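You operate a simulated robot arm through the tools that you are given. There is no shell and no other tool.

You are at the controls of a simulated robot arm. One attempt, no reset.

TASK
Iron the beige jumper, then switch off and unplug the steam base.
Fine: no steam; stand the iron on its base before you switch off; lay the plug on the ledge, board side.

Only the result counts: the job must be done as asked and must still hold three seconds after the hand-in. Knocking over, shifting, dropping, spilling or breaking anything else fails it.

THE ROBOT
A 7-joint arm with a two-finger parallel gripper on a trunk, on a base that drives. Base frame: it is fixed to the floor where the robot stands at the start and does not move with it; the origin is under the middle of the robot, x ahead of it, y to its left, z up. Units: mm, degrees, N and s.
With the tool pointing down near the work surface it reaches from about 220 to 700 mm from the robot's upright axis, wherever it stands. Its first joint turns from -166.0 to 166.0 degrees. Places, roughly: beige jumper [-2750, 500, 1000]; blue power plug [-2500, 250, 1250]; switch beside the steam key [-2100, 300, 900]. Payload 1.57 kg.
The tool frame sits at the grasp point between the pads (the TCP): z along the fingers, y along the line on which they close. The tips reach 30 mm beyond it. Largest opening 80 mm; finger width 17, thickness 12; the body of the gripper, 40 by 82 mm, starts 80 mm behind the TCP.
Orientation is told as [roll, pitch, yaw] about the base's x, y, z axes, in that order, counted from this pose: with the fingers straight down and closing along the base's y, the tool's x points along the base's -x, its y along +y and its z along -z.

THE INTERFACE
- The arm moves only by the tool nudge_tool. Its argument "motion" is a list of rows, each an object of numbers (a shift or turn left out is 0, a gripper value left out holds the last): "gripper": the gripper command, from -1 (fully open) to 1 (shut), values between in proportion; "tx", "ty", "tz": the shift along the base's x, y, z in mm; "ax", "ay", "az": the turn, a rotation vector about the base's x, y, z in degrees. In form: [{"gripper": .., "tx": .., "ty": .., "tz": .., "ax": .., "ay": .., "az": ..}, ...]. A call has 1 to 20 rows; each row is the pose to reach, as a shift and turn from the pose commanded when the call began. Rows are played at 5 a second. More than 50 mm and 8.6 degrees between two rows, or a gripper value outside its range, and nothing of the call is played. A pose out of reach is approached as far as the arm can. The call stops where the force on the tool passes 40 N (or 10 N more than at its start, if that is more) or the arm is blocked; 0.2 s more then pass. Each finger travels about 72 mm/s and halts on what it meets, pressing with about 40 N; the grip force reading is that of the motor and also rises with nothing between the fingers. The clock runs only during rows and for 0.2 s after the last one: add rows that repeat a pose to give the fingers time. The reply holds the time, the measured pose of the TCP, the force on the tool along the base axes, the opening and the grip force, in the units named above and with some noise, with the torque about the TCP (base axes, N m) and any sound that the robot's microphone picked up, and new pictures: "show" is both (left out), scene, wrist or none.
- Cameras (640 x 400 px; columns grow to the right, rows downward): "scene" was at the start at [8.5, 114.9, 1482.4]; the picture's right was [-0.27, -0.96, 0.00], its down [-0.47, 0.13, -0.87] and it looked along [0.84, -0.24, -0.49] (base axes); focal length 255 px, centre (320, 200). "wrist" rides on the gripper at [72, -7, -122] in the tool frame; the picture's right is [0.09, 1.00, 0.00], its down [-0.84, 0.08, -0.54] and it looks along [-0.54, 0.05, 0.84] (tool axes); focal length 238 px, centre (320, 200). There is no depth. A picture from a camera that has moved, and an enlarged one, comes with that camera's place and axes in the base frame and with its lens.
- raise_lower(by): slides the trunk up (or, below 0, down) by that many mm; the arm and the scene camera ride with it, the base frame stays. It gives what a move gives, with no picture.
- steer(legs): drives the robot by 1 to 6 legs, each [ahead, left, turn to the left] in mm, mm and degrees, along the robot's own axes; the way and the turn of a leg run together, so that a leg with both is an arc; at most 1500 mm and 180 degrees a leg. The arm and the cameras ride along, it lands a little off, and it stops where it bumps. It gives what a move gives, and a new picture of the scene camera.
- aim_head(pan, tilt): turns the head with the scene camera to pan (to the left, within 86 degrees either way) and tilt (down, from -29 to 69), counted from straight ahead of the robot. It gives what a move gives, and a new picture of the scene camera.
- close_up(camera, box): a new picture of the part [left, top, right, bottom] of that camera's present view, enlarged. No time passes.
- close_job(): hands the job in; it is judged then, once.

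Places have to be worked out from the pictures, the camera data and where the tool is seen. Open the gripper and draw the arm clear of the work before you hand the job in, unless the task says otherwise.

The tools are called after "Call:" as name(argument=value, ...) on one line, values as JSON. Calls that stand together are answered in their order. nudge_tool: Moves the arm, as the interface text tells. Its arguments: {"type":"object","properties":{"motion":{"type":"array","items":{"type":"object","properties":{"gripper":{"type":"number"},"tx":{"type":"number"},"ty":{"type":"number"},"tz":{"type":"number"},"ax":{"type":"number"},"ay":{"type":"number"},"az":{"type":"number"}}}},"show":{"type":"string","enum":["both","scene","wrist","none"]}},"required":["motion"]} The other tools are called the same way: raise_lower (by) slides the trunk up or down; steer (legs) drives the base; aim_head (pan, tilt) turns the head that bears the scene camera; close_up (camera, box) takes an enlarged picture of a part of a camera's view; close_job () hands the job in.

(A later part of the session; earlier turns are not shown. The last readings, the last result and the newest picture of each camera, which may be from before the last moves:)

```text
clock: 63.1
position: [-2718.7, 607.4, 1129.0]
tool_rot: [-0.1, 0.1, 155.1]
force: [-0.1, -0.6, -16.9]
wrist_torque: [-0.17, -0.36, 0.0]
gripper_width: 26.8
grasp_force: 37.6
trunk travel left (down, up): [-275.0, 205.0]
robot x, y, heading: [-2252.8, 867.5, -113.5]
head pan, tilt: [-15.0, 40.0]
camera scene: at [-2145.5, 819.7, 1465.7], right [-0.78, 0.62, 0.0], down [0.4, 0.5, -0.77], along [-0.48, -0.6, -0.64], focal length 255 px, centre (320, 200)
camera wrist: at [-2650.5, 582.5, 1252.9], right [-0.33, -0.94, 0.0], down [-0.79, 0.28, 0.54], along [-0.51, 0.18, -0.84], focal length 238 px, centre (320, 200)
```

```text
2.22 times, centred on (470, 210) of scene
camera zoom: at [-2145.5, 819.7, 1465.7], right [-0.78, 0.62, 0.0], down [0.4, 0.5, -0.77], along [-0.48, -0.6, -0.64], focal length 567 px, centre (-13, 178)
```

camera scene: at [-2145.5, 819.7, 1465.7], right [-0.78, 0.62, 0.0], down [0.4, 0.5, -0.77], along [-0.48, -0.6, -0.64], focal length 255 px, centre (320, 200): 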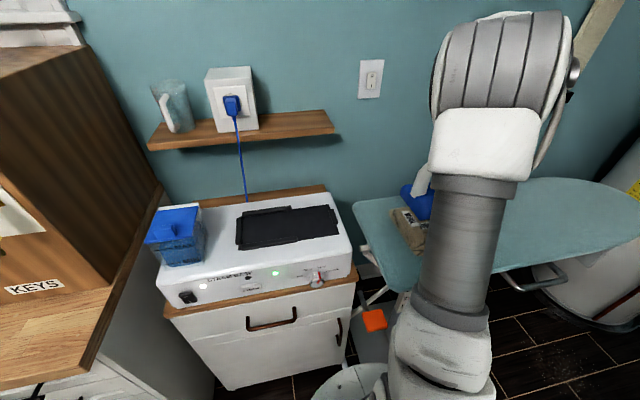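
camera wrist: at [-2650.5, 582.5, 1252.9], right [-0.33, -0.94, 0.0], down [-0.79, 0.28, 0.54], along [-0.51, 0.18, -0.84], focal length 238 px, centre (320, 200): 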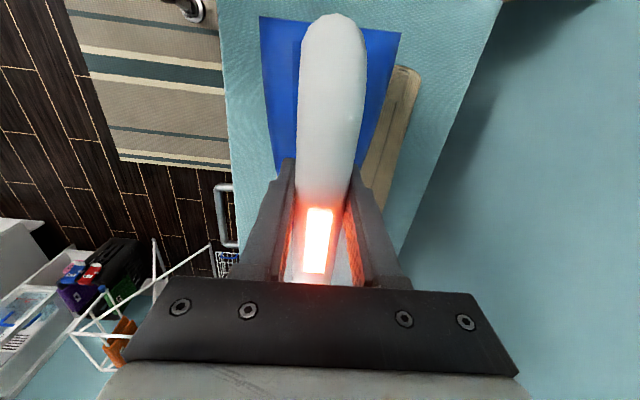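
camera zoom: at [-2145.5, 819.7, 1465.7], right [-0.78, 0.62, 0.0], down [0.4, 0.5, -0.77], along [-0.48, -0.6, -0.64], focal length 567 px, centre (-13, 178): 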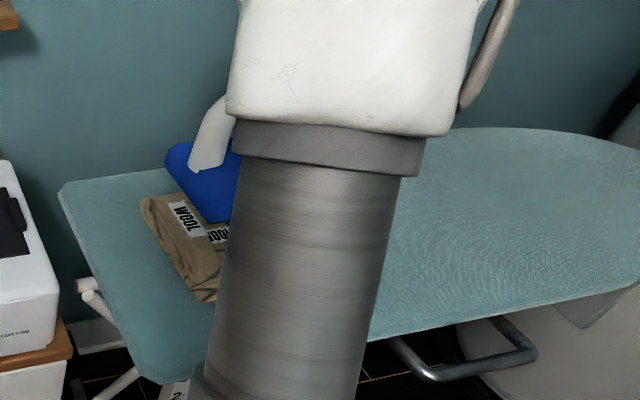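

The scene camera is blocked by the arm, but the wrist view shows the jumper under and to the wall side of the iron: I judge it spans about 230 by 160 mm centred near (-2770, 610). I lower to z 1065 over its middle.

Call:
nudge_tool(motion=[{"tx": -5, "ty": -5, "tz": -20}, {"tx": -10, "ty": -5, "tz": -40}, {"tx": -10, "ty": -5, "tz": -64}, {"tx": -10, "ty": -5, "tz": -64}], show="wrist")

Call:
aim_head(pan=-40, tilt=30)

```text
clock: 64.1
position: [-2729.9, 601.4, 1065.6]
tool_rot: [-0.1, 0.0, 155.1]
force: [-0.2, -0.6, -16.5]
wrist_torque: [-0.17, -0.36, -0.01]
gripper_width: 27.1
grasp_force: 37.5
trunk travel left (down, up): [-275.0, 205.0]
robot x, y, heading: [-2254.1, 872.3, -113.3]
head pan, tilt: [-15.0, 40.0]
camera wrist: at [-2661.3, 577.0, 1188.7], right [-0.34, -0.94, 0.0], down [-0.79, 0.28, 0.54], along [-0.51, 0.18, -0.84], focal length 238 px, centre (320, 200)
```

wrist: 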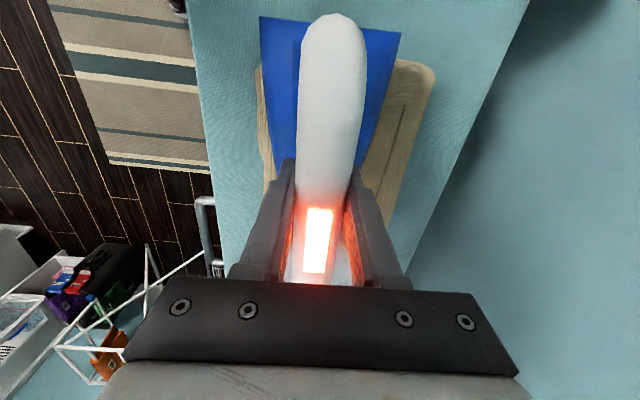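

```text
clock: 65.0
position: [-2731.4, 602.7, 1066.7]
tool_rot: [-0.2, 0.1, 155.0]
force: [0.1, -0.8, -16.3]
wrist_torque: [-0.17, -0.37, -0.01]
gripper_width: 26.9
grasp_force: 37.5
trunk travel left (down, up): [-275.0, 205.0]
robot x, y, heading: [-2250.4, 868.3, -113.3]
head pan, tilt: [-40.0, 30.0]
camera scene: at [-2173.4, 845.7, 1480.9], right [-0.45, 0.89, 0.0], down [0.45, 0.22, -0.87], along [-0.77, -0.39, -0.5], focal length 255 px, centre (320, 200)
```

scene: 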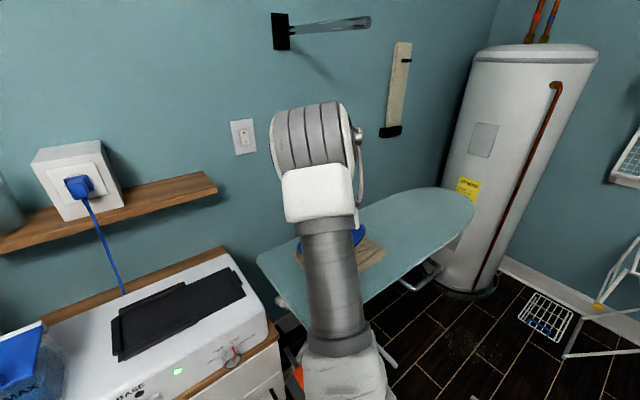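

The jumper spans about n -545 to -722 across and s 2660 to 2890 along (my room axes); the iron is above its middle. I lower it in small steps to find the contact.

Call:
nudge_tool(motion=[{"tz": -5}, {"tz": -10}, {"tz": -15}, {"tz": -15}], show="none")

Call:
close_up(camera="scene", box=[250, 180, 450, 320])

```text
clock: 66.0
position: [-2729.9, 602.3, 1053.5]
tool_rot: [0.2, -0.2, 155.1]
force: [-2.9, -1.7, 5.0]
wrist_torque: [0.16, -1.19, -0.03]
gripper_width: 26.9
grasp_force: 37.8
trunk travel left (down, up): [-275.0, 205.0]
robot x, y, heading: [-2255.7, 868.1, -113.5]
head pan, tilt: [-40.0, 30.0]
```

```text
2.86 times, centred on (350, 250) of scene
camera zoom: at [-2172.6, 846.2, 1481.3], right [-0.45, 0.89, 0.0], down [0.45, 0.22, -0.87], along [-0.77, -0.39, -0.5], focal length 729 px, centre (234, 57)
```

zoom: 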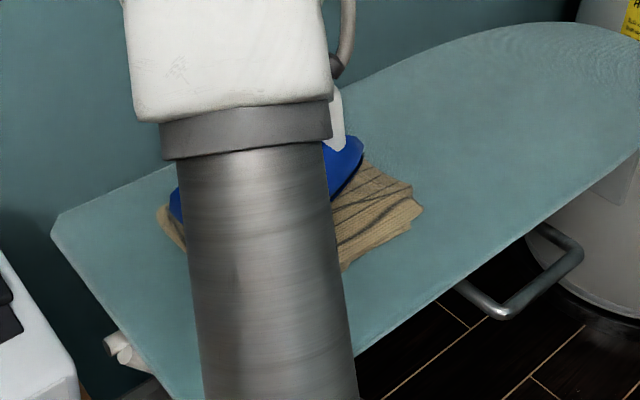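

Contact came at z about 1053 with roughly 20 N; the iron lies flat. I ease off 1 mm and begin a slow stroke along the jumper, keeping it moving.

Call:
nudge_tool(motion=[{"tz": 1}, {"tx": 13.6, "ty": -6.3, "tz": 1}, {"tx": 27.2, "ty": -12.7, "tz": 1}, {"tx": 36, "ty": -17, "tz": 1}, {"tx": 27.2, "ty": -12.7, "tz": 1}, {"tx": 13.6, "ty": -6.3, "tz": 1}, {"tx": 0, "ty": 0, "tz": 1}, {"tx": -13.6, "ty": 6.3, "tz": 1}, {"tx": -27.2, "ty": 12.7, "tz": 1}, {"tx": -40.8, "ty": 19, "tz": 1}], show="both")

```text
clock: 68.2
position: [-2770.5, 620.6, 1052.4]
tool_rot: [-0.2, 0.1, 155.1]
force: [0.2, 0.3, -16.8]
wrist_torque: [-0.06, -0.11, 0.01]
gripper_width: 27.1
grasp_force: 37.6
trunk travel left (down, up): [-275.0, 205.0]
robot x, y, heading: [-2249.8, 869.0, -113.4]
head pan, tilt: [-40.0, 30.0]
camera scene: at [-2173.6, 845.8, 1481.0], right [-0.45, 0.89, 0.0], down [0.45, 0.22, -0.87], along [-0.77, -0.39, -0.5], focal length 255 px, centre (320, 200)
camera wrist: at [-2701.2, 596.0, 1175.2], right [-0.34, -0.94, 0.0], down [-0.79, 0.28, 0.54], along [-0.51, 0.18, -0.84], focal length 238 px, centre (320, 200)
```

scene: 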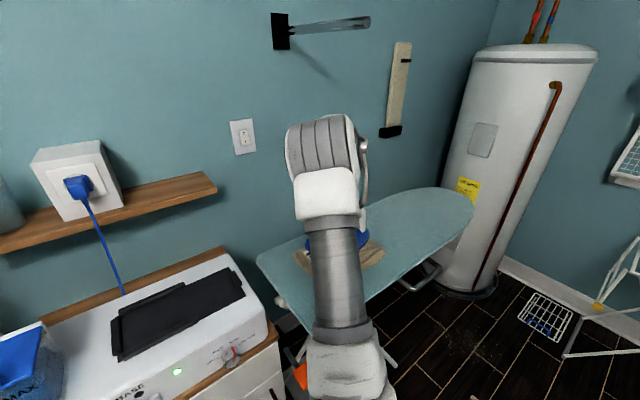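
wrist: 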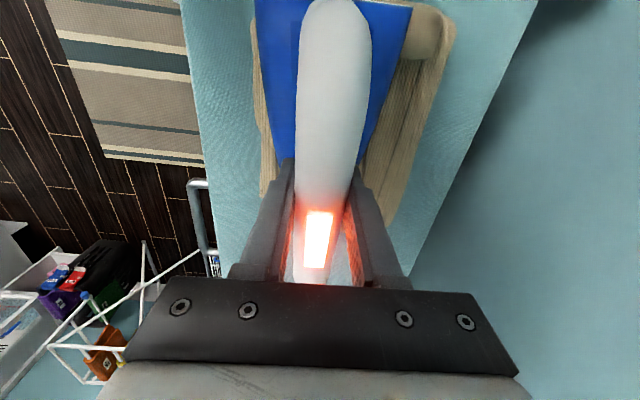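

The contact is gone (only the weight reads) and the iron has turned slightly in the grip to lie with the cloth. I lower in 1.5 mm steps again at this spot.

Call:
nudge_tool(motion=[{"tz": -1.5}, {"tz": -3}, {"tz": -3}], show="wrist")

```text
clock: 69.0
position: [-2769.3, 619.9, 1050.7]
tool_rot: [-0.1, 0.0, 155.0]
force: [-1.3, -0.5, -16.8]
wrist_torque: [-0.02, -0.11, 0.0]
gripper_width: 26.9
grasp_force: 37.2
trunk travel left (down, up): [-275.0, 205.0]
robot x, y, heading: [-2254.0, 871.6, -113.5]
head pan, tilt: [-40.0, 30.0]
camera wrist: at [-2700.7, 595.7, 1172.9], right [-0.34, -0.94, 0.0], down [-0.79, 0.28, 0.54], along [-0.51, 0.18, -0.84], focal length 238 px, centre (320, 200)
```

wrist: 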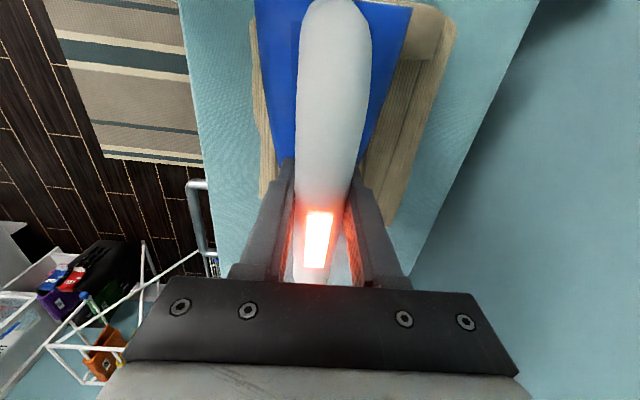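

Still no contact; the iron is slightly nose-down in the grip. I lower in small steps further until it touches.

Call:
nudge_tool(motion=[{"tz": -2}, {"tz": -4}, {"tz": -6}, {"tz": -6}], show="wrist")

Call:
close_up(camera="scene", box=[250, 180, 450, 320])

```text
clock: 70.0
position: [-2770.0, 619.9, 1043.8]
tool_rot: [-0.1, 0.0, 155.0]
force: [-0.5, -1.1, -16.3]
wrist_torque: [-0.09, -0.12, 0.0]
gripper_width: 27.0
grasp_force: 37.8
trunk travel left (down, up): [-275.0, 205.0]
robot x, y, heading: [-2249.4, 867.7, -113.4]
head pan, tilt: [-40.0, 30.0]
camera wrist: at [-2701.0, 596.0, 1166.7], right [-0.34, -0.94, 0.0], down [-0.79, 0.28, 0.54], along [-0.51, 0.18, -0.84], focal length 238 px, centre (320, 200)
```

wrist: 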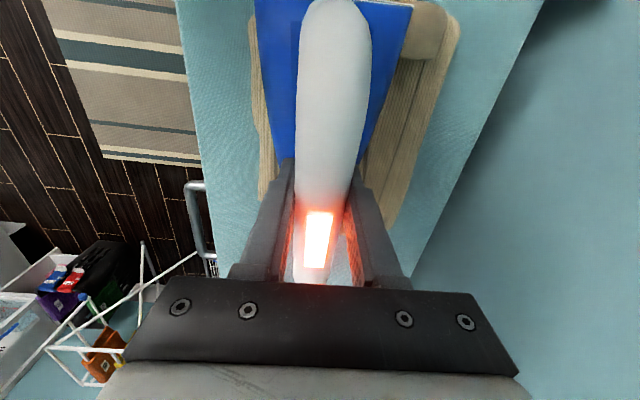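

```text
2.86 times, centred on (350, 250) of scene
camera zoom: at [-2173.5, 845.8, 1481.0], right [-0.45, 0.89, 0.0], down [0.45, 0.22, -0.87], along [-0.77, -0.39, -0.5], focal length 729 px, centre (234, 57)
```

zoom: 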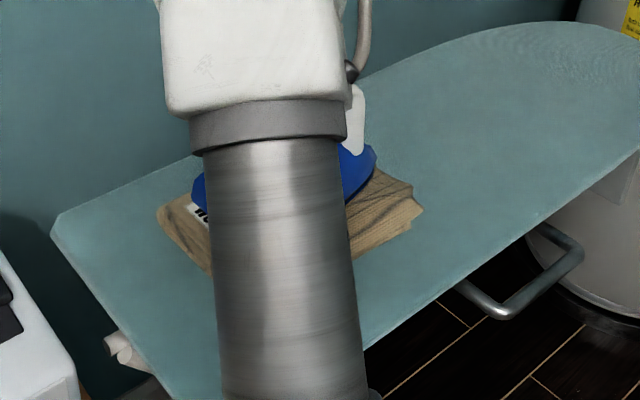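

Still only the weight reads at z 1044. I keep lowering in small steps.

Call:
nudge_tool(motion=[{"tz": -2}, {"tz": -4}, {"tz": -6}, {"tz": -8}, {"tz": -8}], show="none")

```text
clock: 71.2
position: [-2770.3, 623.6, 1038.9]
tool_rot: [0.2, -0.2, 155.0]
force: [-8.3, 7.2, 8.4]
wrist_torque: [-1.47, -0.6, -0.33]
gripper_width: 27.0
grasp_force: 37.7
trunk travel left (down, up): [-275.0, 205.0]
robot x, y, heading: [-2253.3, 867.9, -113.4]
head pan, tilt: [-40.0, 30.0]
```

Contact at about z 1039 with some side force. I ease up 2 mm and look.

Call:
nudge_tool(motion=[{"tz": 1}, {"tz": 2}], show="wrist")

Call:
close_up(camera="scene", box=[250, 180, 450, 320])

```text
clock: 71.8
position: [-2771.7, 623.5, 1037.7]
tool_rot: [0.1, -0.1, 155.0]
force: [-12.6, 8.7, 5.4]
wrist_torque: [-1.02, 0.15, -0.66]
gripper_width: 27.1
grasp_force: 38.0
trunk travel left (down, up): [-275.0, 205.0]
robot x, y, heading: [-2253.3, 866.8, -113.2]
head pan, tilt: [-40.0, 30.0]
camera wrist: at [-2701.6, 599.0, 1160.7], right [-0.34, -0.94, 0.0], down [-0.79, 0.28, 0.54], along [-0.51, 0.18, -0.84], focal length 238 px, centre (320, 200)
```

wrist: 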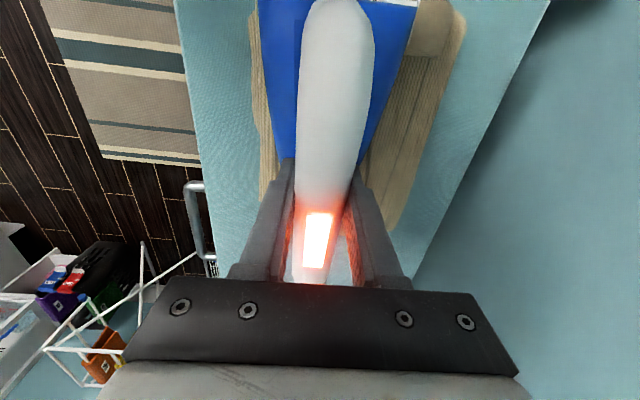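

```text
2.86 times, centred on (350, 250) of scene
camera zoom: at [-2173.3, 847.5, 1481.0], right [-0.45, 0.89, 0.0], down [0.45, 0.22, -0.87], along [-0.77, -0.39, -0.5], focal length 729 px, centre (234, 57)
```

zoom: 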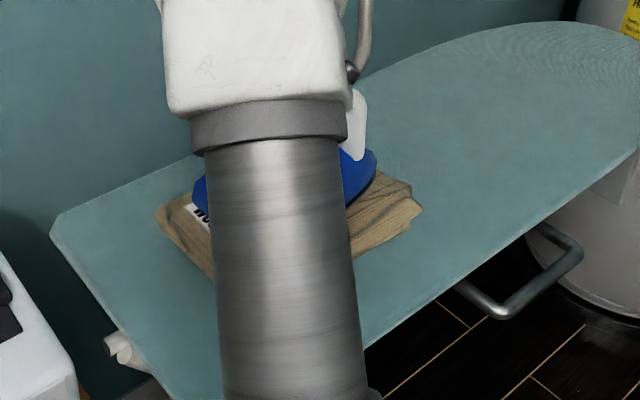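

The iron rests on the cloth with about 20 N. I ease another 1 mm and stroke slowly to the right and back, watching the forces.

Call:
nudge_tool(motion=[{"tz": 1}, {"tx": -10, "ty": 4.7, "tz": 1}, {"tx": -20, "ty": 9.3, "tz": 1}, {"tx": -30, "ty": 14, "tz": 1}, {"tx": -40, "ty": 18.7, "tz": 1}, {"tx": -50, "ty": 23.3, "tz": 1}], show="wrist")

Call:
close_up(camera="scene", box=[250, 180, 450, 320])

```text
clock: 73.2
position: [-2819.8, 644.7, 1037.3]
tool_rot: [-0.1, 0.2, 155.2]
force: [-0.7, -1.2, -16.4]
wrist_torque: [-0.07, -0.07, 0.03]
gripper_width: 26.8
grasp_force: 37.7
trunk travel left (down, up): [-275.0, 205.0]
robot x, y, heading: [-2253.0, 870.1, -113.5]
head pan, tilt: [-40.0, 30.0]
camera wrist: at [-2751.3, 620.3, 1160.4], right [-0.34, -0.94, 0.0], down [-0.79, 0.28, 0.54], along [-0.51, 0.18, -0.84], focal length 238 px, centre (320, 200)
```

wrist: 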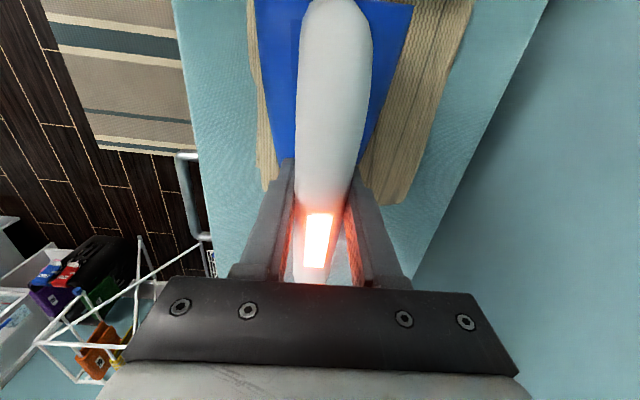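

```text
2.86 times, centred on (350, 250) of scene
camera zoom: at [-2173.7, 845.9, 1481.0], right [-0.45, 0.89, 0.0], down [0.45, 0.22, -0.87], along [-0.77, -0.39, -0.5], focal length 729 px, centre (234, 57)
```

zoom: 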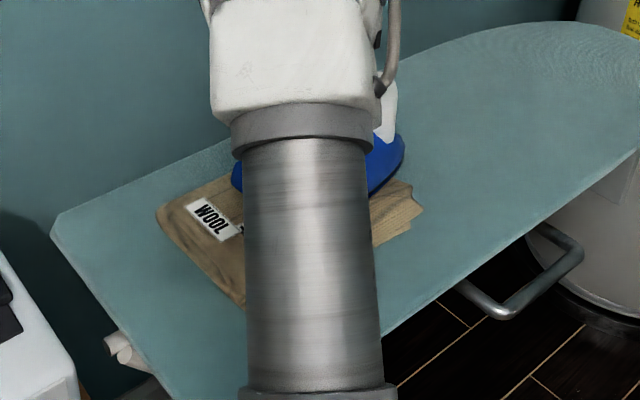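

The creases on the left part, now uncovered, look smoothed. The contact is just lost again; I lower 2.5 mm here and stroke on.

Call:
nudge_tool(motion=[{"tz": -1}, {"tz": -2}, {"tz": -3}], show="none")

```text
clock: 74.0
position: [-2820.7, 643.4, 1035.3]
tool_rot: [-0.1, 0.0, 155.1]
force: [-0.3, 0.2, -17.3]
wrist_torque: [-0.03, -0.08, 0.01]
gripper_width: 27.1
grasp_force: 38.2
trunk travel left (down, up): [-275.0, 205.0]
robot x, y, heading: [-2253.6, 866.7, -113.2]
head pan, tilt: [-40.0, 30.0]
```

Call:
nudge_tool(motion=[{"tz": -1}, {"tz": -2}, {"tz": -3}, {"tz": -4}], show="none")

```text
clock: 75.0
position: [-2820.5, 644.0, 1030.4]
tool_rot: [-0.1, 0.1, 155.1]
force: [0.7, -0.1, -16.4]
wrist_torque: [-0.07, -0.11, 0.01]
gripper_width: 26.8
grasp_force: 37.2
trunk travel left (down, up): [-275.0, 205.0]
robot x, y, heading: [-2252.5, 871.4, -113.5]
head pan, tilt: [-40.0, 30.0]
```

No contact yet at z 1030; going on down and looking.

Call:
nudge_tool(motion=[{"tz": -2}, {"tz": -4}, {"tz": -6}], show="wrist")

Call:
close_up(camera="scene", box=[270, 180, 430, 300])

```text
clock: 75.8
position: [-2820.8, 643.3, 1026.4]
tool_rot: [0.2, 0.0, 155.1]
force: [1.9, -1.2, -4.3]
wrist_torque: [0.49, 1.06, -0.06]
gripper_width: 26.4
grasp_force: 37.8
trunk travel left (down, up): [-275.0, 205.0]
robot x, y, heading: [-2252.5, 867.6, -113.5]
head pan, tilt: [-40.0, 30.0]
camera wrist: at [-2750.8, 619.4, 1149.6], right [-0.34, -0.94, 0.0], down [-0.79, 0.28, 0.54], along [-0.51, 0.18, -0.84], focal length 238 px, centre (320, 200)
```

wrist: 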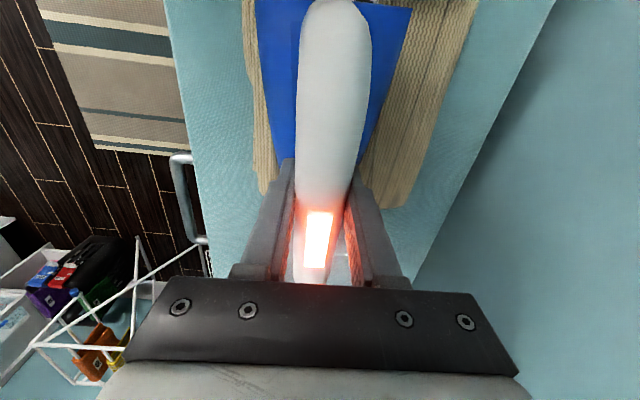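

```text
3.33 times, centred on (350, 240) of scene
camera zoom: at [-2172.6, 846.0, 1481.1], right [-0.45, 0.89, 0.0], down [0.45, 0.22, -0.87], along [-0.77, -0.39, -0.5], focal length 851 px, centre (220, 67)
```

zoom: 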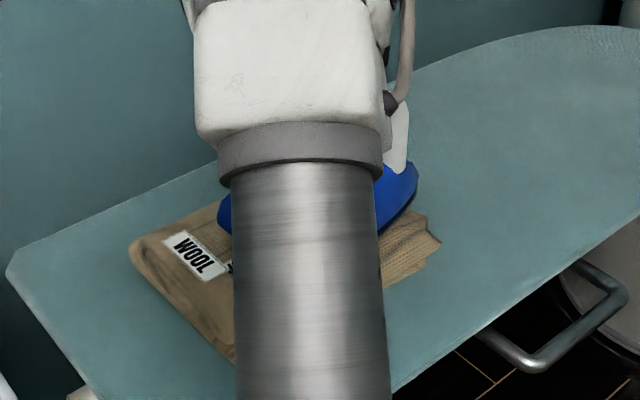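

The toe touches now (12 N, centre of pressure ~95 mm ahead of the grip). I press a few millimetres more so that the sole turns flat in the grip.

Call:
nudge_tool(motion=[{"tz": -1.5}, {"tz": -3}, {"tz": -4}], show="wrist")

```text
clock: 76.5
position: [-2818.7, 643.8, 1023.2]
tool_rot: [-0.1, 0.1, 155.1]
force: [2.8, -2.2, -3.3]
wrist_torque: [0.44, 1.14, 0.03]
gripper_width: 26.9
grasp_force: 37.4
trunk travel left (down, up): [-275.0, 205.0]
robot x, y, heading: [-2253.1, 871.2, -113.2]
head pan, tilt: [-40.0, 30.0]
camera wrist: at [-2749.5, 619.1, 1145.1], right [-0.34, -0.94, 0.0], down [-0.79, 0.28, 0.54], along [-0.51, 0.18, -0.84], focal length 238 px, centre (320, 200)
```

wrist: 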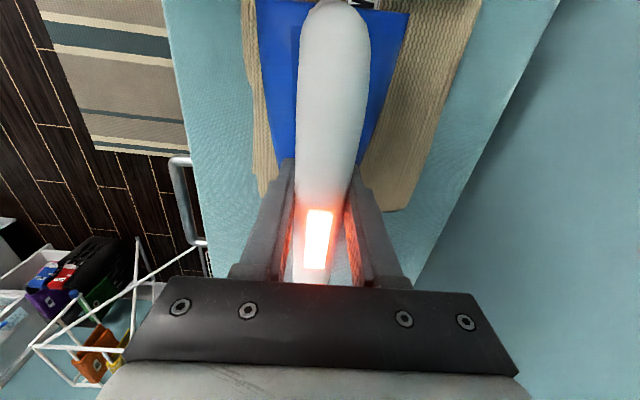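

The sole is turning in the grip at constant force, as wanted. I press on by 4 mm more.

Call:
nudge_tool(motion=[{"tz": -1.5}, {"tz": -3}, {"tz": -4.5}], show="wrist")

```text
clock: 77.3
position: [-2820.4, 643.5, 1016.6]
tool_rot: [-0.1, 0.0, 154.9]
force: [0.6, -1.5, -4.9]
wrist_torque: [0.4, 1.09, 0.05]
gripper_width: 26.8
grasp_force: 37.9
trunk travel left (down, up): [-275.0, 205.0]
robot x, y, heading: [-2251.8, 872.1, -113.3]
head pan, tilt: [-40.0, 30.0]
camera wrist: at [-2750.2, 620.2, 1139.4], right [-0.34, -0.94, 0.0], down [-0.79, 0.28, 0.54], along [-0.51, 0.18, -0.84], focal length 238 px, centre (320, 200)
```

wrist: 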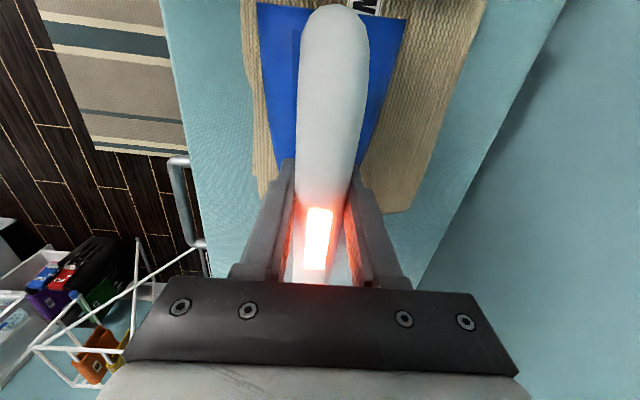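

Nearly level again. I press on another 5 mm in small steps.

Call:
nudge_tool(motion=[{"tz": -1.5}, {"tz": -3}, {"tz": -5}], show="wrist")

Call:
close_up(camera="scene", box=[270, 180, 430, 300])

```text
clock: 78.2
position: [-2819.2, 643.7, 1011.3]
tool_rot: [0.0, 0.0, 155.1]
force: [2.7, -0.7, -2.4]
wrist_torque: [0.5, 1.01, -0.05]
gripper_width: 26.7
grasp_force: 37.5
trunk travel left (down, up): [-275.0, 205.0]
robot x, y, heading: [-2253.3, 871.2, -113.3]
head pan, tilt: [-40.0, 30.0]
camera wrist: at [-2750.2, 619.3, 1135.0], right [-0.34, -0.94, 0.0], down [-0.79, 0.28, 0.54], along [-0.51, 0.18, -0.84], focal length 238 px, centre (320, 200)
```

wrist: 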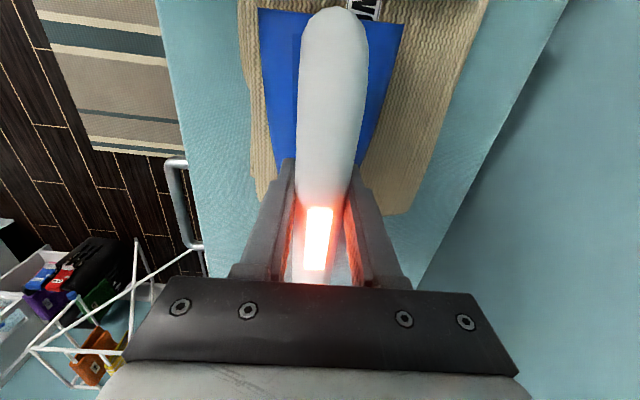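

```text
3.33 times, centred on (350, 240) of scene
camera zoom: at [-2172.2, 846.0, 1480.9], right [-0.45, 0.89, 0.0], down [0.45, 0.22, -0.87], along [-0.77, -0.39, -0.5], focal length 851 px, centre (220, 67)
```

zoom: 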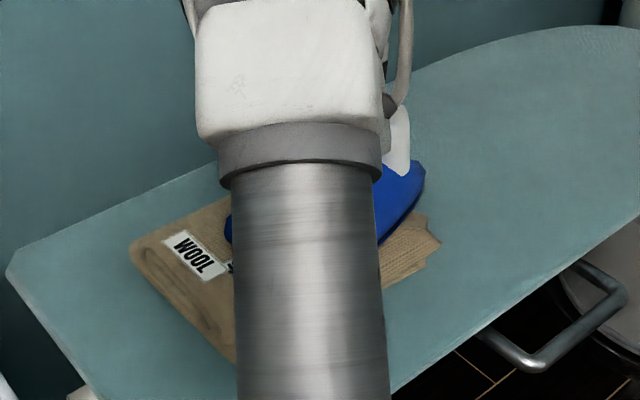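

The right part of the jumper also looks smoother. I press 3 mm more until heel and toe both bear.

Call:
nudge_tool(motion=[{"tz": -1.5}, {"tz": -3}, {"tz": -3}], show="none")

```text
clock: 79.0
position: [-2819.3, 643.0, 1010.7]
tool_rot: [0.1, 0.0, 155.2]
force: [8.1, -3.4, 3.0]
wrist_torque: [0.53, 1.07, -0.01]
gripper_width: 26.6
grasp_force: 38.0
trunk travel left (down, up): [-275.0, 205.0]
robot x, y, heading: [-2250.6, 869.8, -113.3]
head pan, tilt: [-40.0, 30.0]
```

Heel and toe bear now at z 1011. I stroke slowly to the left along the cloth with light pressure, rising slightly for the thicker fold on the left.

Call:
nudge_tool(motion=[{"tz": 2, "tx": 9, "ty": -4.2}, {"tz": 3, "tx": 18, "ty": -8.5}, {"tz": 4, "tx": 27, "ty": -12.7}, {"tz": 5, "tx": 36, "ty": -17}, {"tz": 6, "tx": 45, "ty": -21}], show="wrist")

```text
clock: 80.2
position: [-2774.3, 624.1, 1014.8]
tool_rot: [-0.1, 0.1, 155.1]
force: [0.1, -0.3, -16.1]
wrist_torque: [-0.16, -0.31, -0.02]
gripper_width: 26.7
grasp_force: 37.7
trunk travel left (down, up): [-275.0, 205.0]
robot x, y, heading: [-2250.5, 871.0, -113.3]
head pan, tilt: [-40.0, 30.0]
camera wrist: at [-2705.2, 598.6, 1138.2], right [-0.34, -0.94, 0.0], down [-0.79, 0.28, 0.54], along [-0.51, 0.18, -0.84], focal length 238 px, centre (320, 200)
```

wrist: 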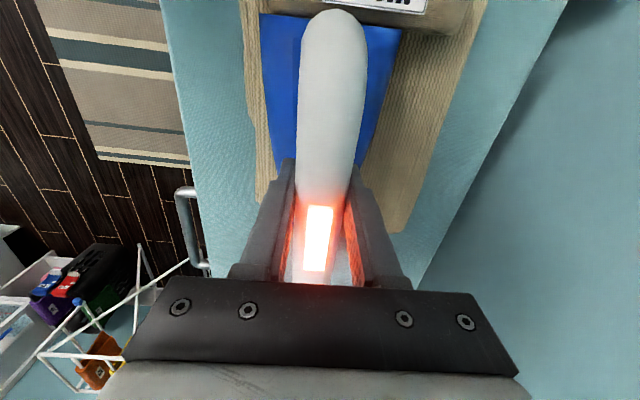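

With the iron level there is no contact yet at z 1015; the label fold lies just behind the heel. I lower until it touches here.

Call:
nudge_tool(motion=[{"tz": -2}, {"tz": -4}, {"tz": -6}, {"tz": -8}], show="wrist")

```text
clock: 81.2
position: [-2773.2, 622.2, 1008.9]
tool_rot: [0.0, -0.2, 155.1]
force: [3.5, -0.5, -8.5]
wrist_torque: [0.45, 0.41, -0.31]
gripper_width: 27.0
grasp_force: 38.3
trunk travel left (down, up): [-275.0, 205.0]
robot x, y, heading: [-2253.7, 866.6, -113.4]
head pan, tilt: [-40.0, 30.0]
camera wrist: at [-2704.6, 598.2, 1130.9], right [-0.34, -0.94, 0.0], down [-0.79, 0.28, 0.54], along [-0.51, 0.18, -0.84], focal length 238 px, centre (320, 200)
```

wrist: 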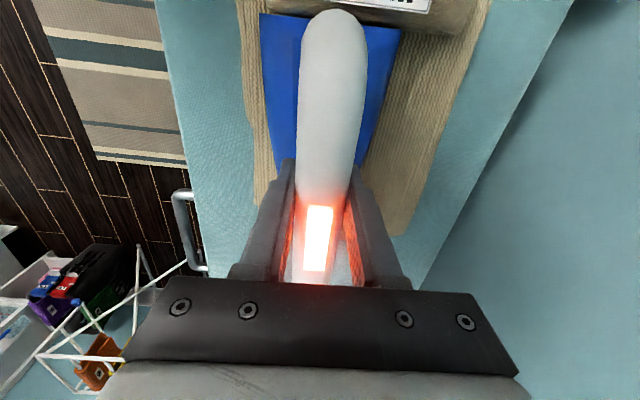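

Light contact now (about 8 N) at z 1009. I stroke right 90 mm, over to the wall side by 45 mm, and back, at this height.

Call:
nudge_tool(motion=[{"tx": -16, "ty": 7.6}, {"tx": -33, "ty": 15.2}, {"tx": -49, "ty": 22.8}, {"tx": -65, "ty": 30.4}, {"tx": -81.5, "ty": 38}, {"tx": -88, "ty": 24}, {"tx": -94, "ty": 11}, {"tx": -100.5, "ty": -2.8}, {"tx": -84, "ty": -10.4}, {"tx": -68, "ty": -18}, {"tx": -52, "ty": -25.6}, {"tx": -35, "ty": -33.2}, {"tx": -19, "ty": -40.8}], show="wrist")

```text
clock: 84.0
position: [-2792.7, 580.4, 1008.2]
tool_rot: [0.0, 0.1, 155.0]
force: [-2.8, 1.4, -1.2]
wrist_torque: [0.41, 0.93, -0.28]
gripper_width: 26.9
grasp_force: 38.1
trunk travel left (down, up): [-275.0, 205.0]
robot x, y, heading: [-2250.8, 868.5, -113.6]
head pan, tilt: [-40.0, 30.0]
camera wrist: at [-2723.3, 557.2, 1130.9], right [-0.34, -0.94, 0.0], down [-0.79, 0.28, 0.54], along [-0.51, 0.18, -0.84], focal length 238 px, centre (320, 200)
```

wrist: 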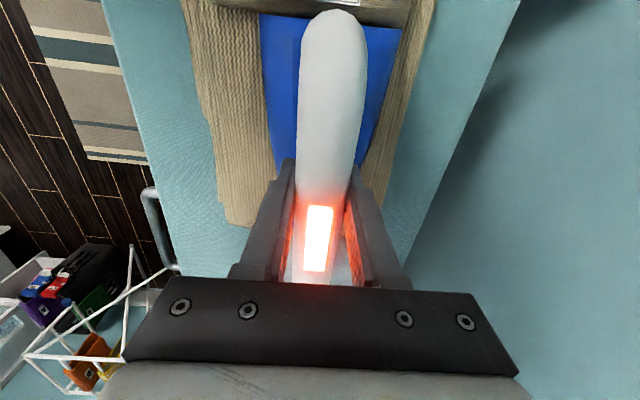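

The iron glides with about 15 N and the cloth stays put. Now I sweep over to the robot side and stroke right and back there.

Call:
nudge_tool(motion=[{"tx": 7.6, "ty": 16.3}, {"tx": 15, "ty": 32.6}, {"tx": 23, "ty": 49}, {"tx": 30, "ty": 65}, {"tx": 36, "ty": 77}, {"tx": 20, "ty": 84.6}, {"tx": 3, "ty": 92}, {"tx": -13, "ty": 99.8}, {"tx": -29, "ty": 107.4}, {"tx": -45.5, "ty": 115}, {"tx": -29, "ty": 107.4}, {"tx": -13, "ty": 99.8}, {"tx": 3, "ty": 92}, {"tx": 20, "ty": 84.6}, {"tx": 36, "ty": 77}, {"tx": 28, "ty": 55}, {"tx": 20, "ty": 38}], show="wrist")

```text
clock: 87.5
position: [-2772.4, 622.3, 1007.9]
tool_rot: [0.0, -0.1, 155.0]
force: [-2.4, 15.1, 8.3]
wrist_torque: [-0.12, -0.37, 0.29]
gripper_width: 27.0
grasp_force: 37.9
trunk travel left (down, up): [-275.0, 205.0]
robot x, y, heading: [-2253.8, 866.1, -113.2]
head pan, tilt: [-40.0, 30.0]
camera wrist: at [-2703.3, 597.8, 1130.7], right [-0.34, -0.94, 0.0], down [-0.79, 0.28, 0.54], along [-0.51, 0.18, -0.84], focal length 238 px, centre (320, 200)
```

wrist: 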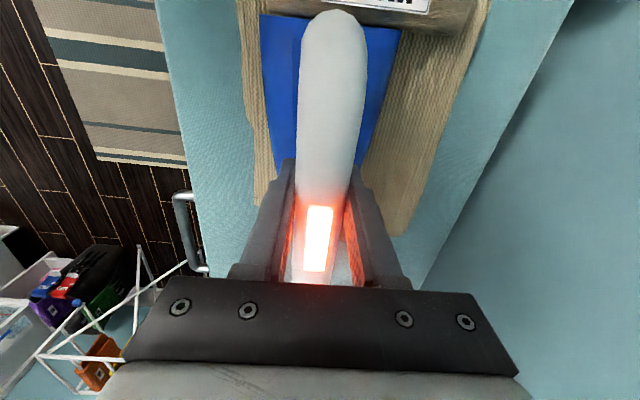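

Three passes are done. I lift the iron straight off and carry it back towards the stand, then look at the jumper.

Call:
nudge_tool(motion=[{"tz": 20}, {"tz": 50}, {"tz": 90}, {"tz": 122}, {"tx": 40, "ty": -29, "tz": 122}, {"tx": 80, "ty": -58, "tz": 122}, {"tx": 120, "ty": -87, "tz": 122}, {"tx": 160, "ty": -116, "tz": 122}, {"tx": 200, "ty": -144, "tz": 122}, {"tx": 240, "ty": -173, "tz": 122}, {"tx": 280, "ty": -202, "tz": 122}, {"tx": 320, "ty": -231, "tz": 122}, {"tx": 360, "ty": -260, "tz": 122}, {"tx": 390, "ty": -281, "tz": 122}, {"tx": 390, "ty": -281, "tz": 122}], show="both")

Call:
close_up(camera="scene", box=[250, 170, 430, 300])

```text
clock: 90.8
position: [-2383.6, 339.5, 1128.1]
tool_rot: [0.0, 0.0, 155.1]
force: [-0.1, -0.5, -16.6]
wrist_torque: [-0.15, -0.37, -0.03]
gripper_width: 26.8
grasp_force: 37.9
trunk travel left (down, up): [-275.0, 205.0]
robot x, y, heading: [-2249.3, 867.8, -113.3]
head pan, tilt: [-40.0, 30.0]
camera scene: at [-2172.6, 845.1, 1480.9], right [-0.45, 0.89, 0.0], down [0.45, 0.22, -0.87], along [-0.77, -0.39, -0.5], focal length 255 px, centre (320, 200)
camera wrist: at [-2314.5, 315.0, 1250.7], right [-0.34, -0.94, 0.0], down [-0.79, 0.28, 0.54], along [-0.51, 0.18, -0.84], focal length 238 px, centre (320, 200)
```

scene: 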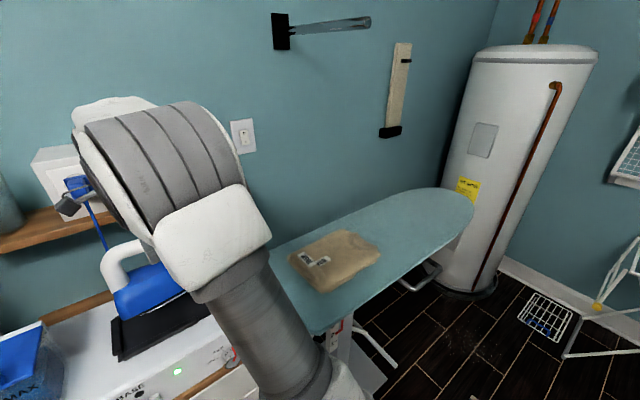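
wrist: 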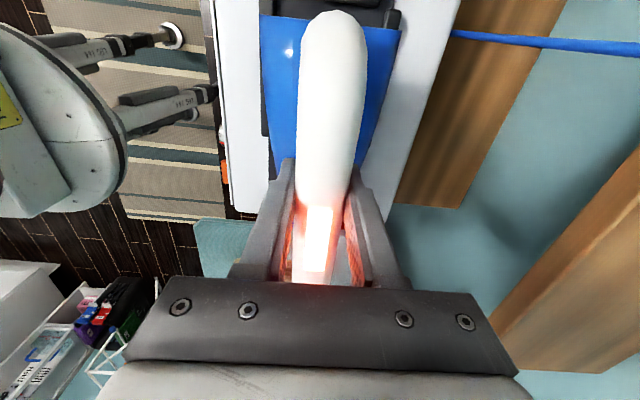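

```text
3.08 times, centred on (340, 235) of scene
camera zoom: at [-2172.6, 845.1, 1480.9], right [-0.45, 0.89, 0.0], down [0.45, 0.22, -0.87], along [-0.77, -0.39, -0.5], focal length 785 px, centre (258, 92)
```

zoom: 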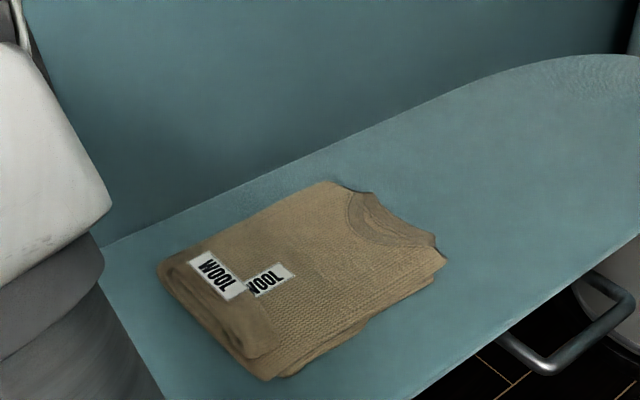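

The jumper is smooth all over, no creases left. Now I move back over the stand (18.6 mm across) and look before lowering.

Call:
nudge_tool(motion=[{"tx": 10, "ty": -6}, {"tx": 18.6, "ty": -11}, {"tx": 18.6, "ty": -11, "tz": -20}, {"tx": 18.6, "ty": -11, "tz": -40}, {"tx": 18.6, "ty": -11, "tz": -40}], show="wrist")

Call:
aim_head(pan=-5, tilt=40)

Call:
close_up(camera="scene", box=[200, 120, 420, 280])

```text
clock: 92.0
position: [-2365.8, 327.4, 1090.2]
tool_rot: [-0.1, 0.0, 155.2]
force: [-0.3, 0.7, -16.6]
wrist_torque: [-0.16, -0.35, -0.01]
gripper_width: 26.9
grasp_force: 37.4
trunk travel left (down, up): [-275.0, 205.0]
robot x, y, heading: [-2256.8, 873.3, -113.7]
head pan, tilt: [-40.0, 30.0]
camera wrist: at [-2296.4, 303.8, 1212.3], right [-0.34, -0.94, 0.0], down [-0.79, 0.28, 0.54], along [-0.51, 0.18, -0.84], focal length 238 px, centre (320, 200)
```

wrist: 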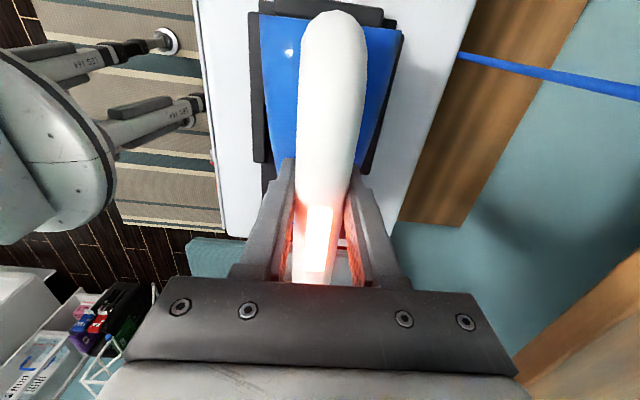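

```text
clock: 93.0
position: [-2366.1, 328.6, 1089.3]
tool_rot: [-0.1, 0.0, 155.1]
force: [0.1, -0.2, -17.4]
wrist_torque: [-0.2, -0.31, 0.01]
gripper_width: 26.6
grasp_force: 38.3
trunk travel left (down, up): [-275.0, 205.0]
robot x, y, heading: [-2251.0, 874.7, -113.6]
head pan, tilt: [-5.0, 40.0]
camera scene: at [-2132.3, 810.9, 1465.6], right [-0.88, 0.48, 0.0], down [0.31, 0.57, -0.77], along [-0.37, -0.67, -0.64], focal length 255 px, centre (320, 200)
```

scene: 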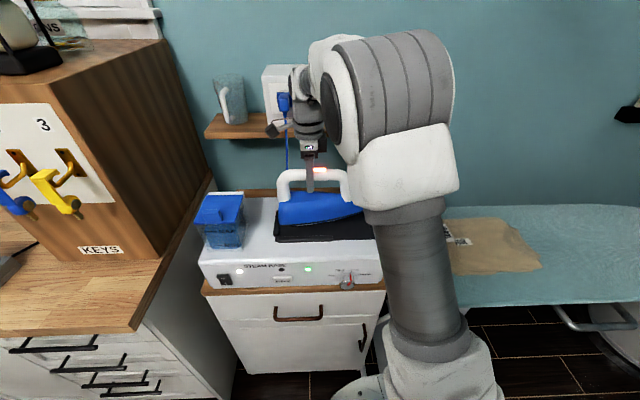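

```text
2.50 times, centred on (310, 200) of scene
camera zoom: at [-2132.3, 810.9, 1465.6], right [-0.88, 0.48, 0.0], down [0.31, 0.57, -0.77], along [-0.37, -0.67, -0.64], focal length 638 px, centre (345, 200)
```

zoom: 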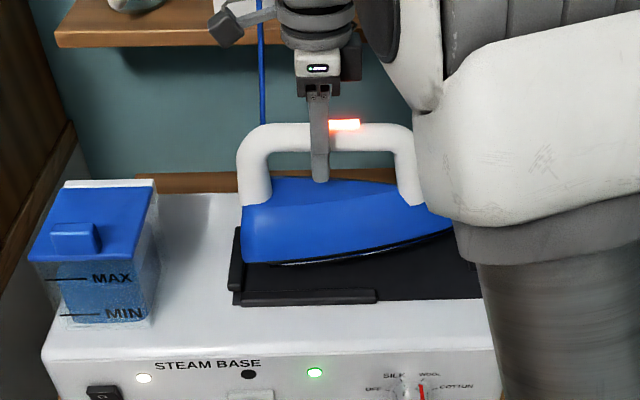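

The iron hangs level and lined up with the stand's rails. I lower it the remaining 38 mm in small steps.

Call:
nudge_tool(motion=[{"tz": -10}, {"tz": -20}, {"tz": -28}, {"tz": -33}, {"tz": -33}], show="wrist")

```text
clock: 94.2
position: [-2365.0, 328.0, 1055.7]
tool_rot: [0.0, 0.1, 155.2]
force: [-0.2, -0.7, -16.4]
wrist_torque: [-0.16, -0.33, 0.01]
gripper_width: 26.9
grasp_force: 38.2
trunk travel left (down, up): [-275.0, 205.0]
robot x, y, heading: [-2253.4, 870.6, -113.3]
head pan, tilt: [-5.0, 40.0]
camera wrist: at [-2295.7, 303.4, 1178.4], right [-0.34, -0.94, 0.0], down [-0.79, 0.28, 0.54], along [-0.51, 0.18, -0.84], focal length 238 px, centre (320, 200)
```

wrist: 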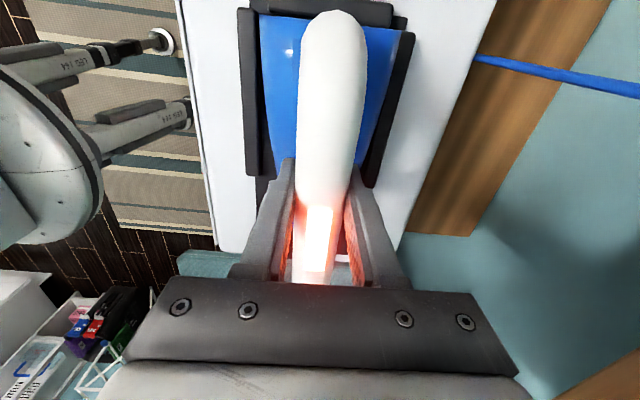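

The iron sits between the rails. I lower the last millimetres until the weight is taken.

Call:
nudge_tool(motion=[{"tz": -2}, {"tz": -4}, {"tz": -5.5}, {"tz": -5.5}], show="wrist")

```text
clock: 95.2
position: [-2365.3, 329.3, 1050.4]
tool_rot: [0.0, 0.1, 155.1]
force: [-0.7, 0.7, -8.0]
wrist_torque: [-0.2, -0.72, 0.02]
gripper_width: 26.8
grasp_force: 37.3
trunk travel left (down, up): [-275.0, 205.0]
robot x, y, heading: [-2251.8, 870.4, -113.4]
head pan, tilt: [-5.0, 40.0]
camera wrist: at [-2295.6, 303.6, 1174.2], right [-0.34, -0.94, 0.0], down [-0.79, 0.28, 0.54], along [-0.51, 0.18, -0.84], focal length 238 px, centre (320, 200)
```

wrist: 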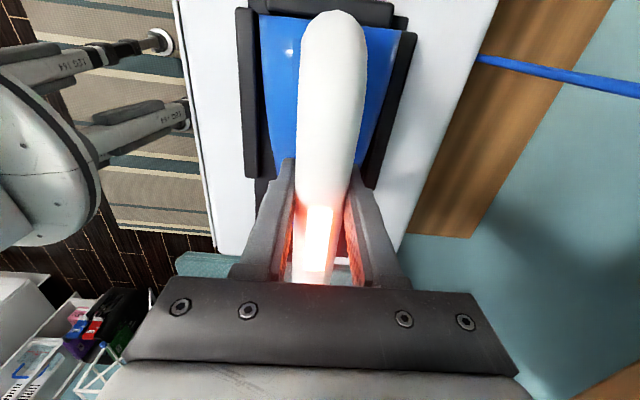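

Half of the weight is taken at the same height as at the pick-up. I go 1.5 mm lower and open the fingers.

Call:
nudge_tool(motion=[{"tz": -1.5}, {"tz": -1.5, "gripper": 0.2}, {"tz": -1.5, "gripper": -0.4}, {"tz": -1.5, "gripper": -1}, {"tz": -1.5, "gripper": -1}, {"tz": -1.5, "gripper": -1}, {"tz": -1.5, "gripper": -1}], show="both")

Call:
close_up(camera="scene", box=[200, 120, 420, 280])

```text
clock: 96.8
position: [-2363.4, 330.0, 1048.5]
tool_rot: [0.0, 0.0, 155.2]
force: [-0.1, 0.0, 0.1]
wrist_torque: [0.0, -0.01, -0.01]
gripper_width: 80.0
grasp_force: 0.2
trunk travel left (down, up): [-275.0, 205.0]
robot x, y, heading: [-2253.3, 867.5, -113.3]
head pan, tilt: [-5.0, 40.0]
camera scene: at [-2131.9, 812.0, 1465.6], right [-0.88, 0.48, 0.0], down [0.31, 0.57, -0.77], along [-0.36, -0.67, -0.64], focal length 255 px, centre (320, 200)
camera wrist: at [-2294.9, 304.3, 1172.5], right [-0.34, -0.94, 0.0], down [-0.79, 0.28, 0.54], along [-0.51, 0.18, -0.84], focal length 238 px, centre (320, 200)
```

scene: 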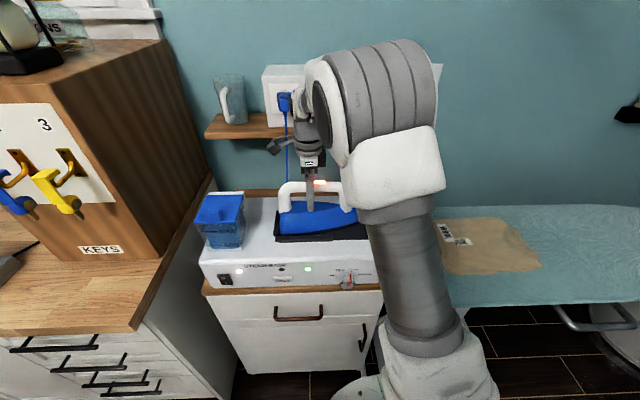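
wrist: 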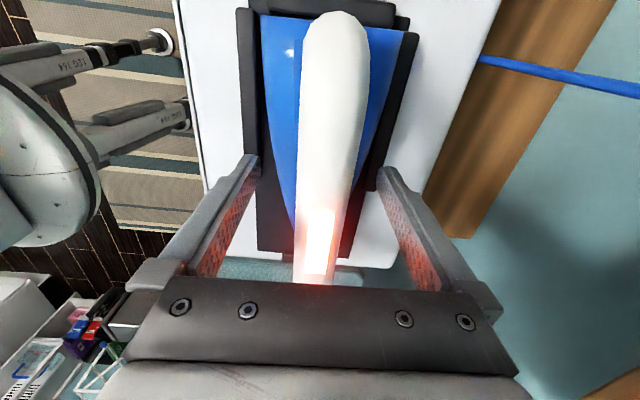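

```text
2.50 times, centred on (310, 200) of scene
camera zoom: at [-2131.9, 812.0, 1465.6], right [-0.88, 0.48, 0.0], down [0.31, 0.57, -0.77], along [-0.36, -0.67, -0.64], focal length 638 px, centre (345, 200)
```

zoom: 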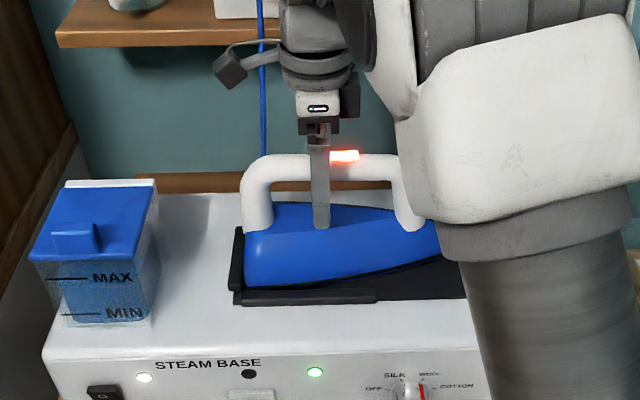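

The iron stands in its rest. I raise the open gripper, then swing back to robot-side orientation and move in front of the switch at height, closing the fingers.

Call:
nudge_tool(motion=[{"tz": 30}, {"tz": 70}, {"tz": 110}, {"tz": 110, "tx": 32, "ty": 15, "az": 8.3}, {"tz": 110, "tx": 64, "ty": 30, "az": 16.6}, {"tz": 110, "tx": 96, "ty": 45, "az": 25}, {"tz": 110, "tx": 128, "ty": 60, "az": 33}, {"tz": 110, "tx": 160, "ty": 75, "az": 41.5}, {"tz": 110, "tx": 192, "ty": 90, "az": 50}, {"tz": 110, "tx": 224, "ty": 105, "az": 58}, {"tz": 110, "tx": 256, "ty": 120, "az": 66.5}, {"tz": 110, "tx": 288, "ty": 135, "az": 75}, {"tz": 110, "tx": 320, "ty": 150, "az": 83}, {"tz": 110, "tx": 340, "ty": 165, "az": 90, "gripper": 1}, {"tz": 110, "tx": 340, "ty": 165, "az": 90, "gripper": 1}, {"tz": 110, "tx": 340, "ty": 165, "az": 90, "gripper": 1}, {"tz": 110, "tx": 340, "ty": 165, "az": 90, "gripper": 1}], show="both")

```text
clock: 100.4
position: [-2024.2, 493.2, 1158.4]
tool_rot: [0.0, 0.0, -114.9]
force: [-0.5, 0.3, -0.1]
wrist_torque: [-0.01, 0.02, -0.01]
gripper_width: 0.0
grasp_force: 21.5
trunk travel left (down, up): [-275.0, 205.0]
robot x, y, heading: [-2256.4, 868.8, -113.4]
head pan, tilt: [-5.0, 40.0]
camera scene: at [-2131.9, 812.0, 1465.6], right [-0.88, 0.48, 0.0], down [0.31, 0.57, -0.77], along [-0.36, -0.67, -0.64], focal length 255 px, centre (320, 200)
camera wrist: at [-1998.7, 561.5, 1281.3], right [0.94, -0.34, 0.0], down [-0.28, -0.79, 0.54], along [-0.18, -0.51, -0.84], focal length 238 px, centre (320, 200)
```

scene: 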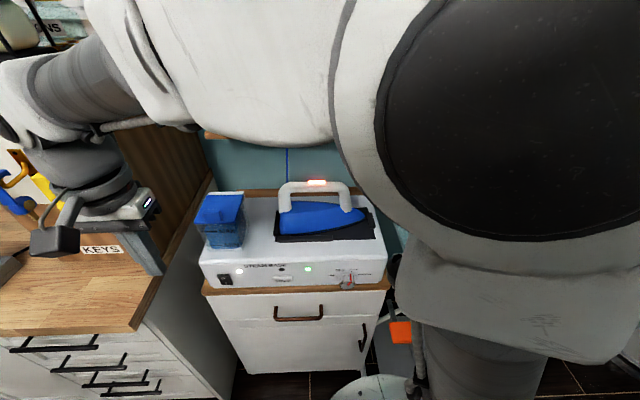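
wrist: 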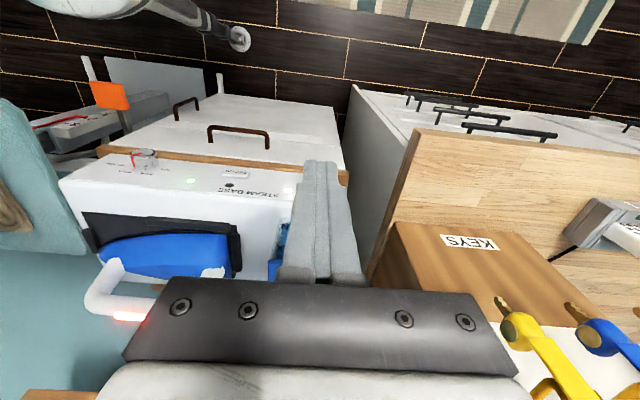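

The arm is clear of the key box. I take a close-up of the switch to fix its exact place.

Call:
close_up(camera="scene", box=[195, 240, 315, 310])

Call:
close_up(camera="wrist", box=[200, 120, 380, 240])

```text
5.33 times, centred on (255, 275) of scene
camera zoom: at [-2131.9, 812.0, 1465.6], right [-0.88, 0.48, 0.0], down [0.31, 0.57, -0.77], along [-0.36, -0.67, -0.64], focal length 1361 px, centre (667, -200)
```

zoom: 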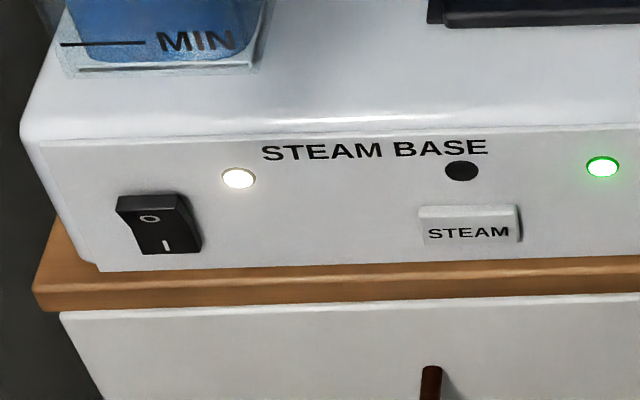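

```text
3.33 times, centred on (290, 180) of wrist
camera zoom: at [-1998.7, 561.5, 1281.3], right [0.94, -0.34, 0.0], down [-0.28, -0.79, 0.54], along [-0.18, -0.51, -0.84], focal length 794 px, centre (420, 267)
```

zoom: 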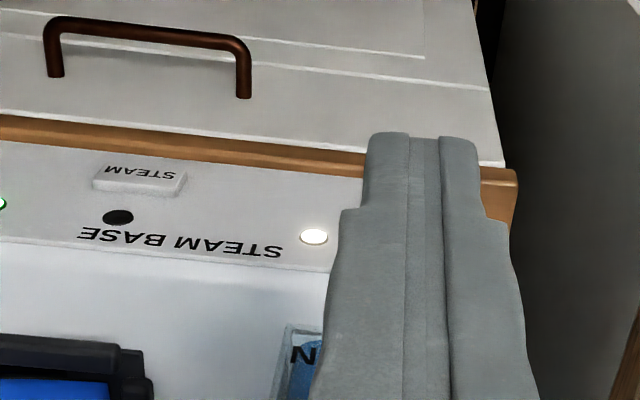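

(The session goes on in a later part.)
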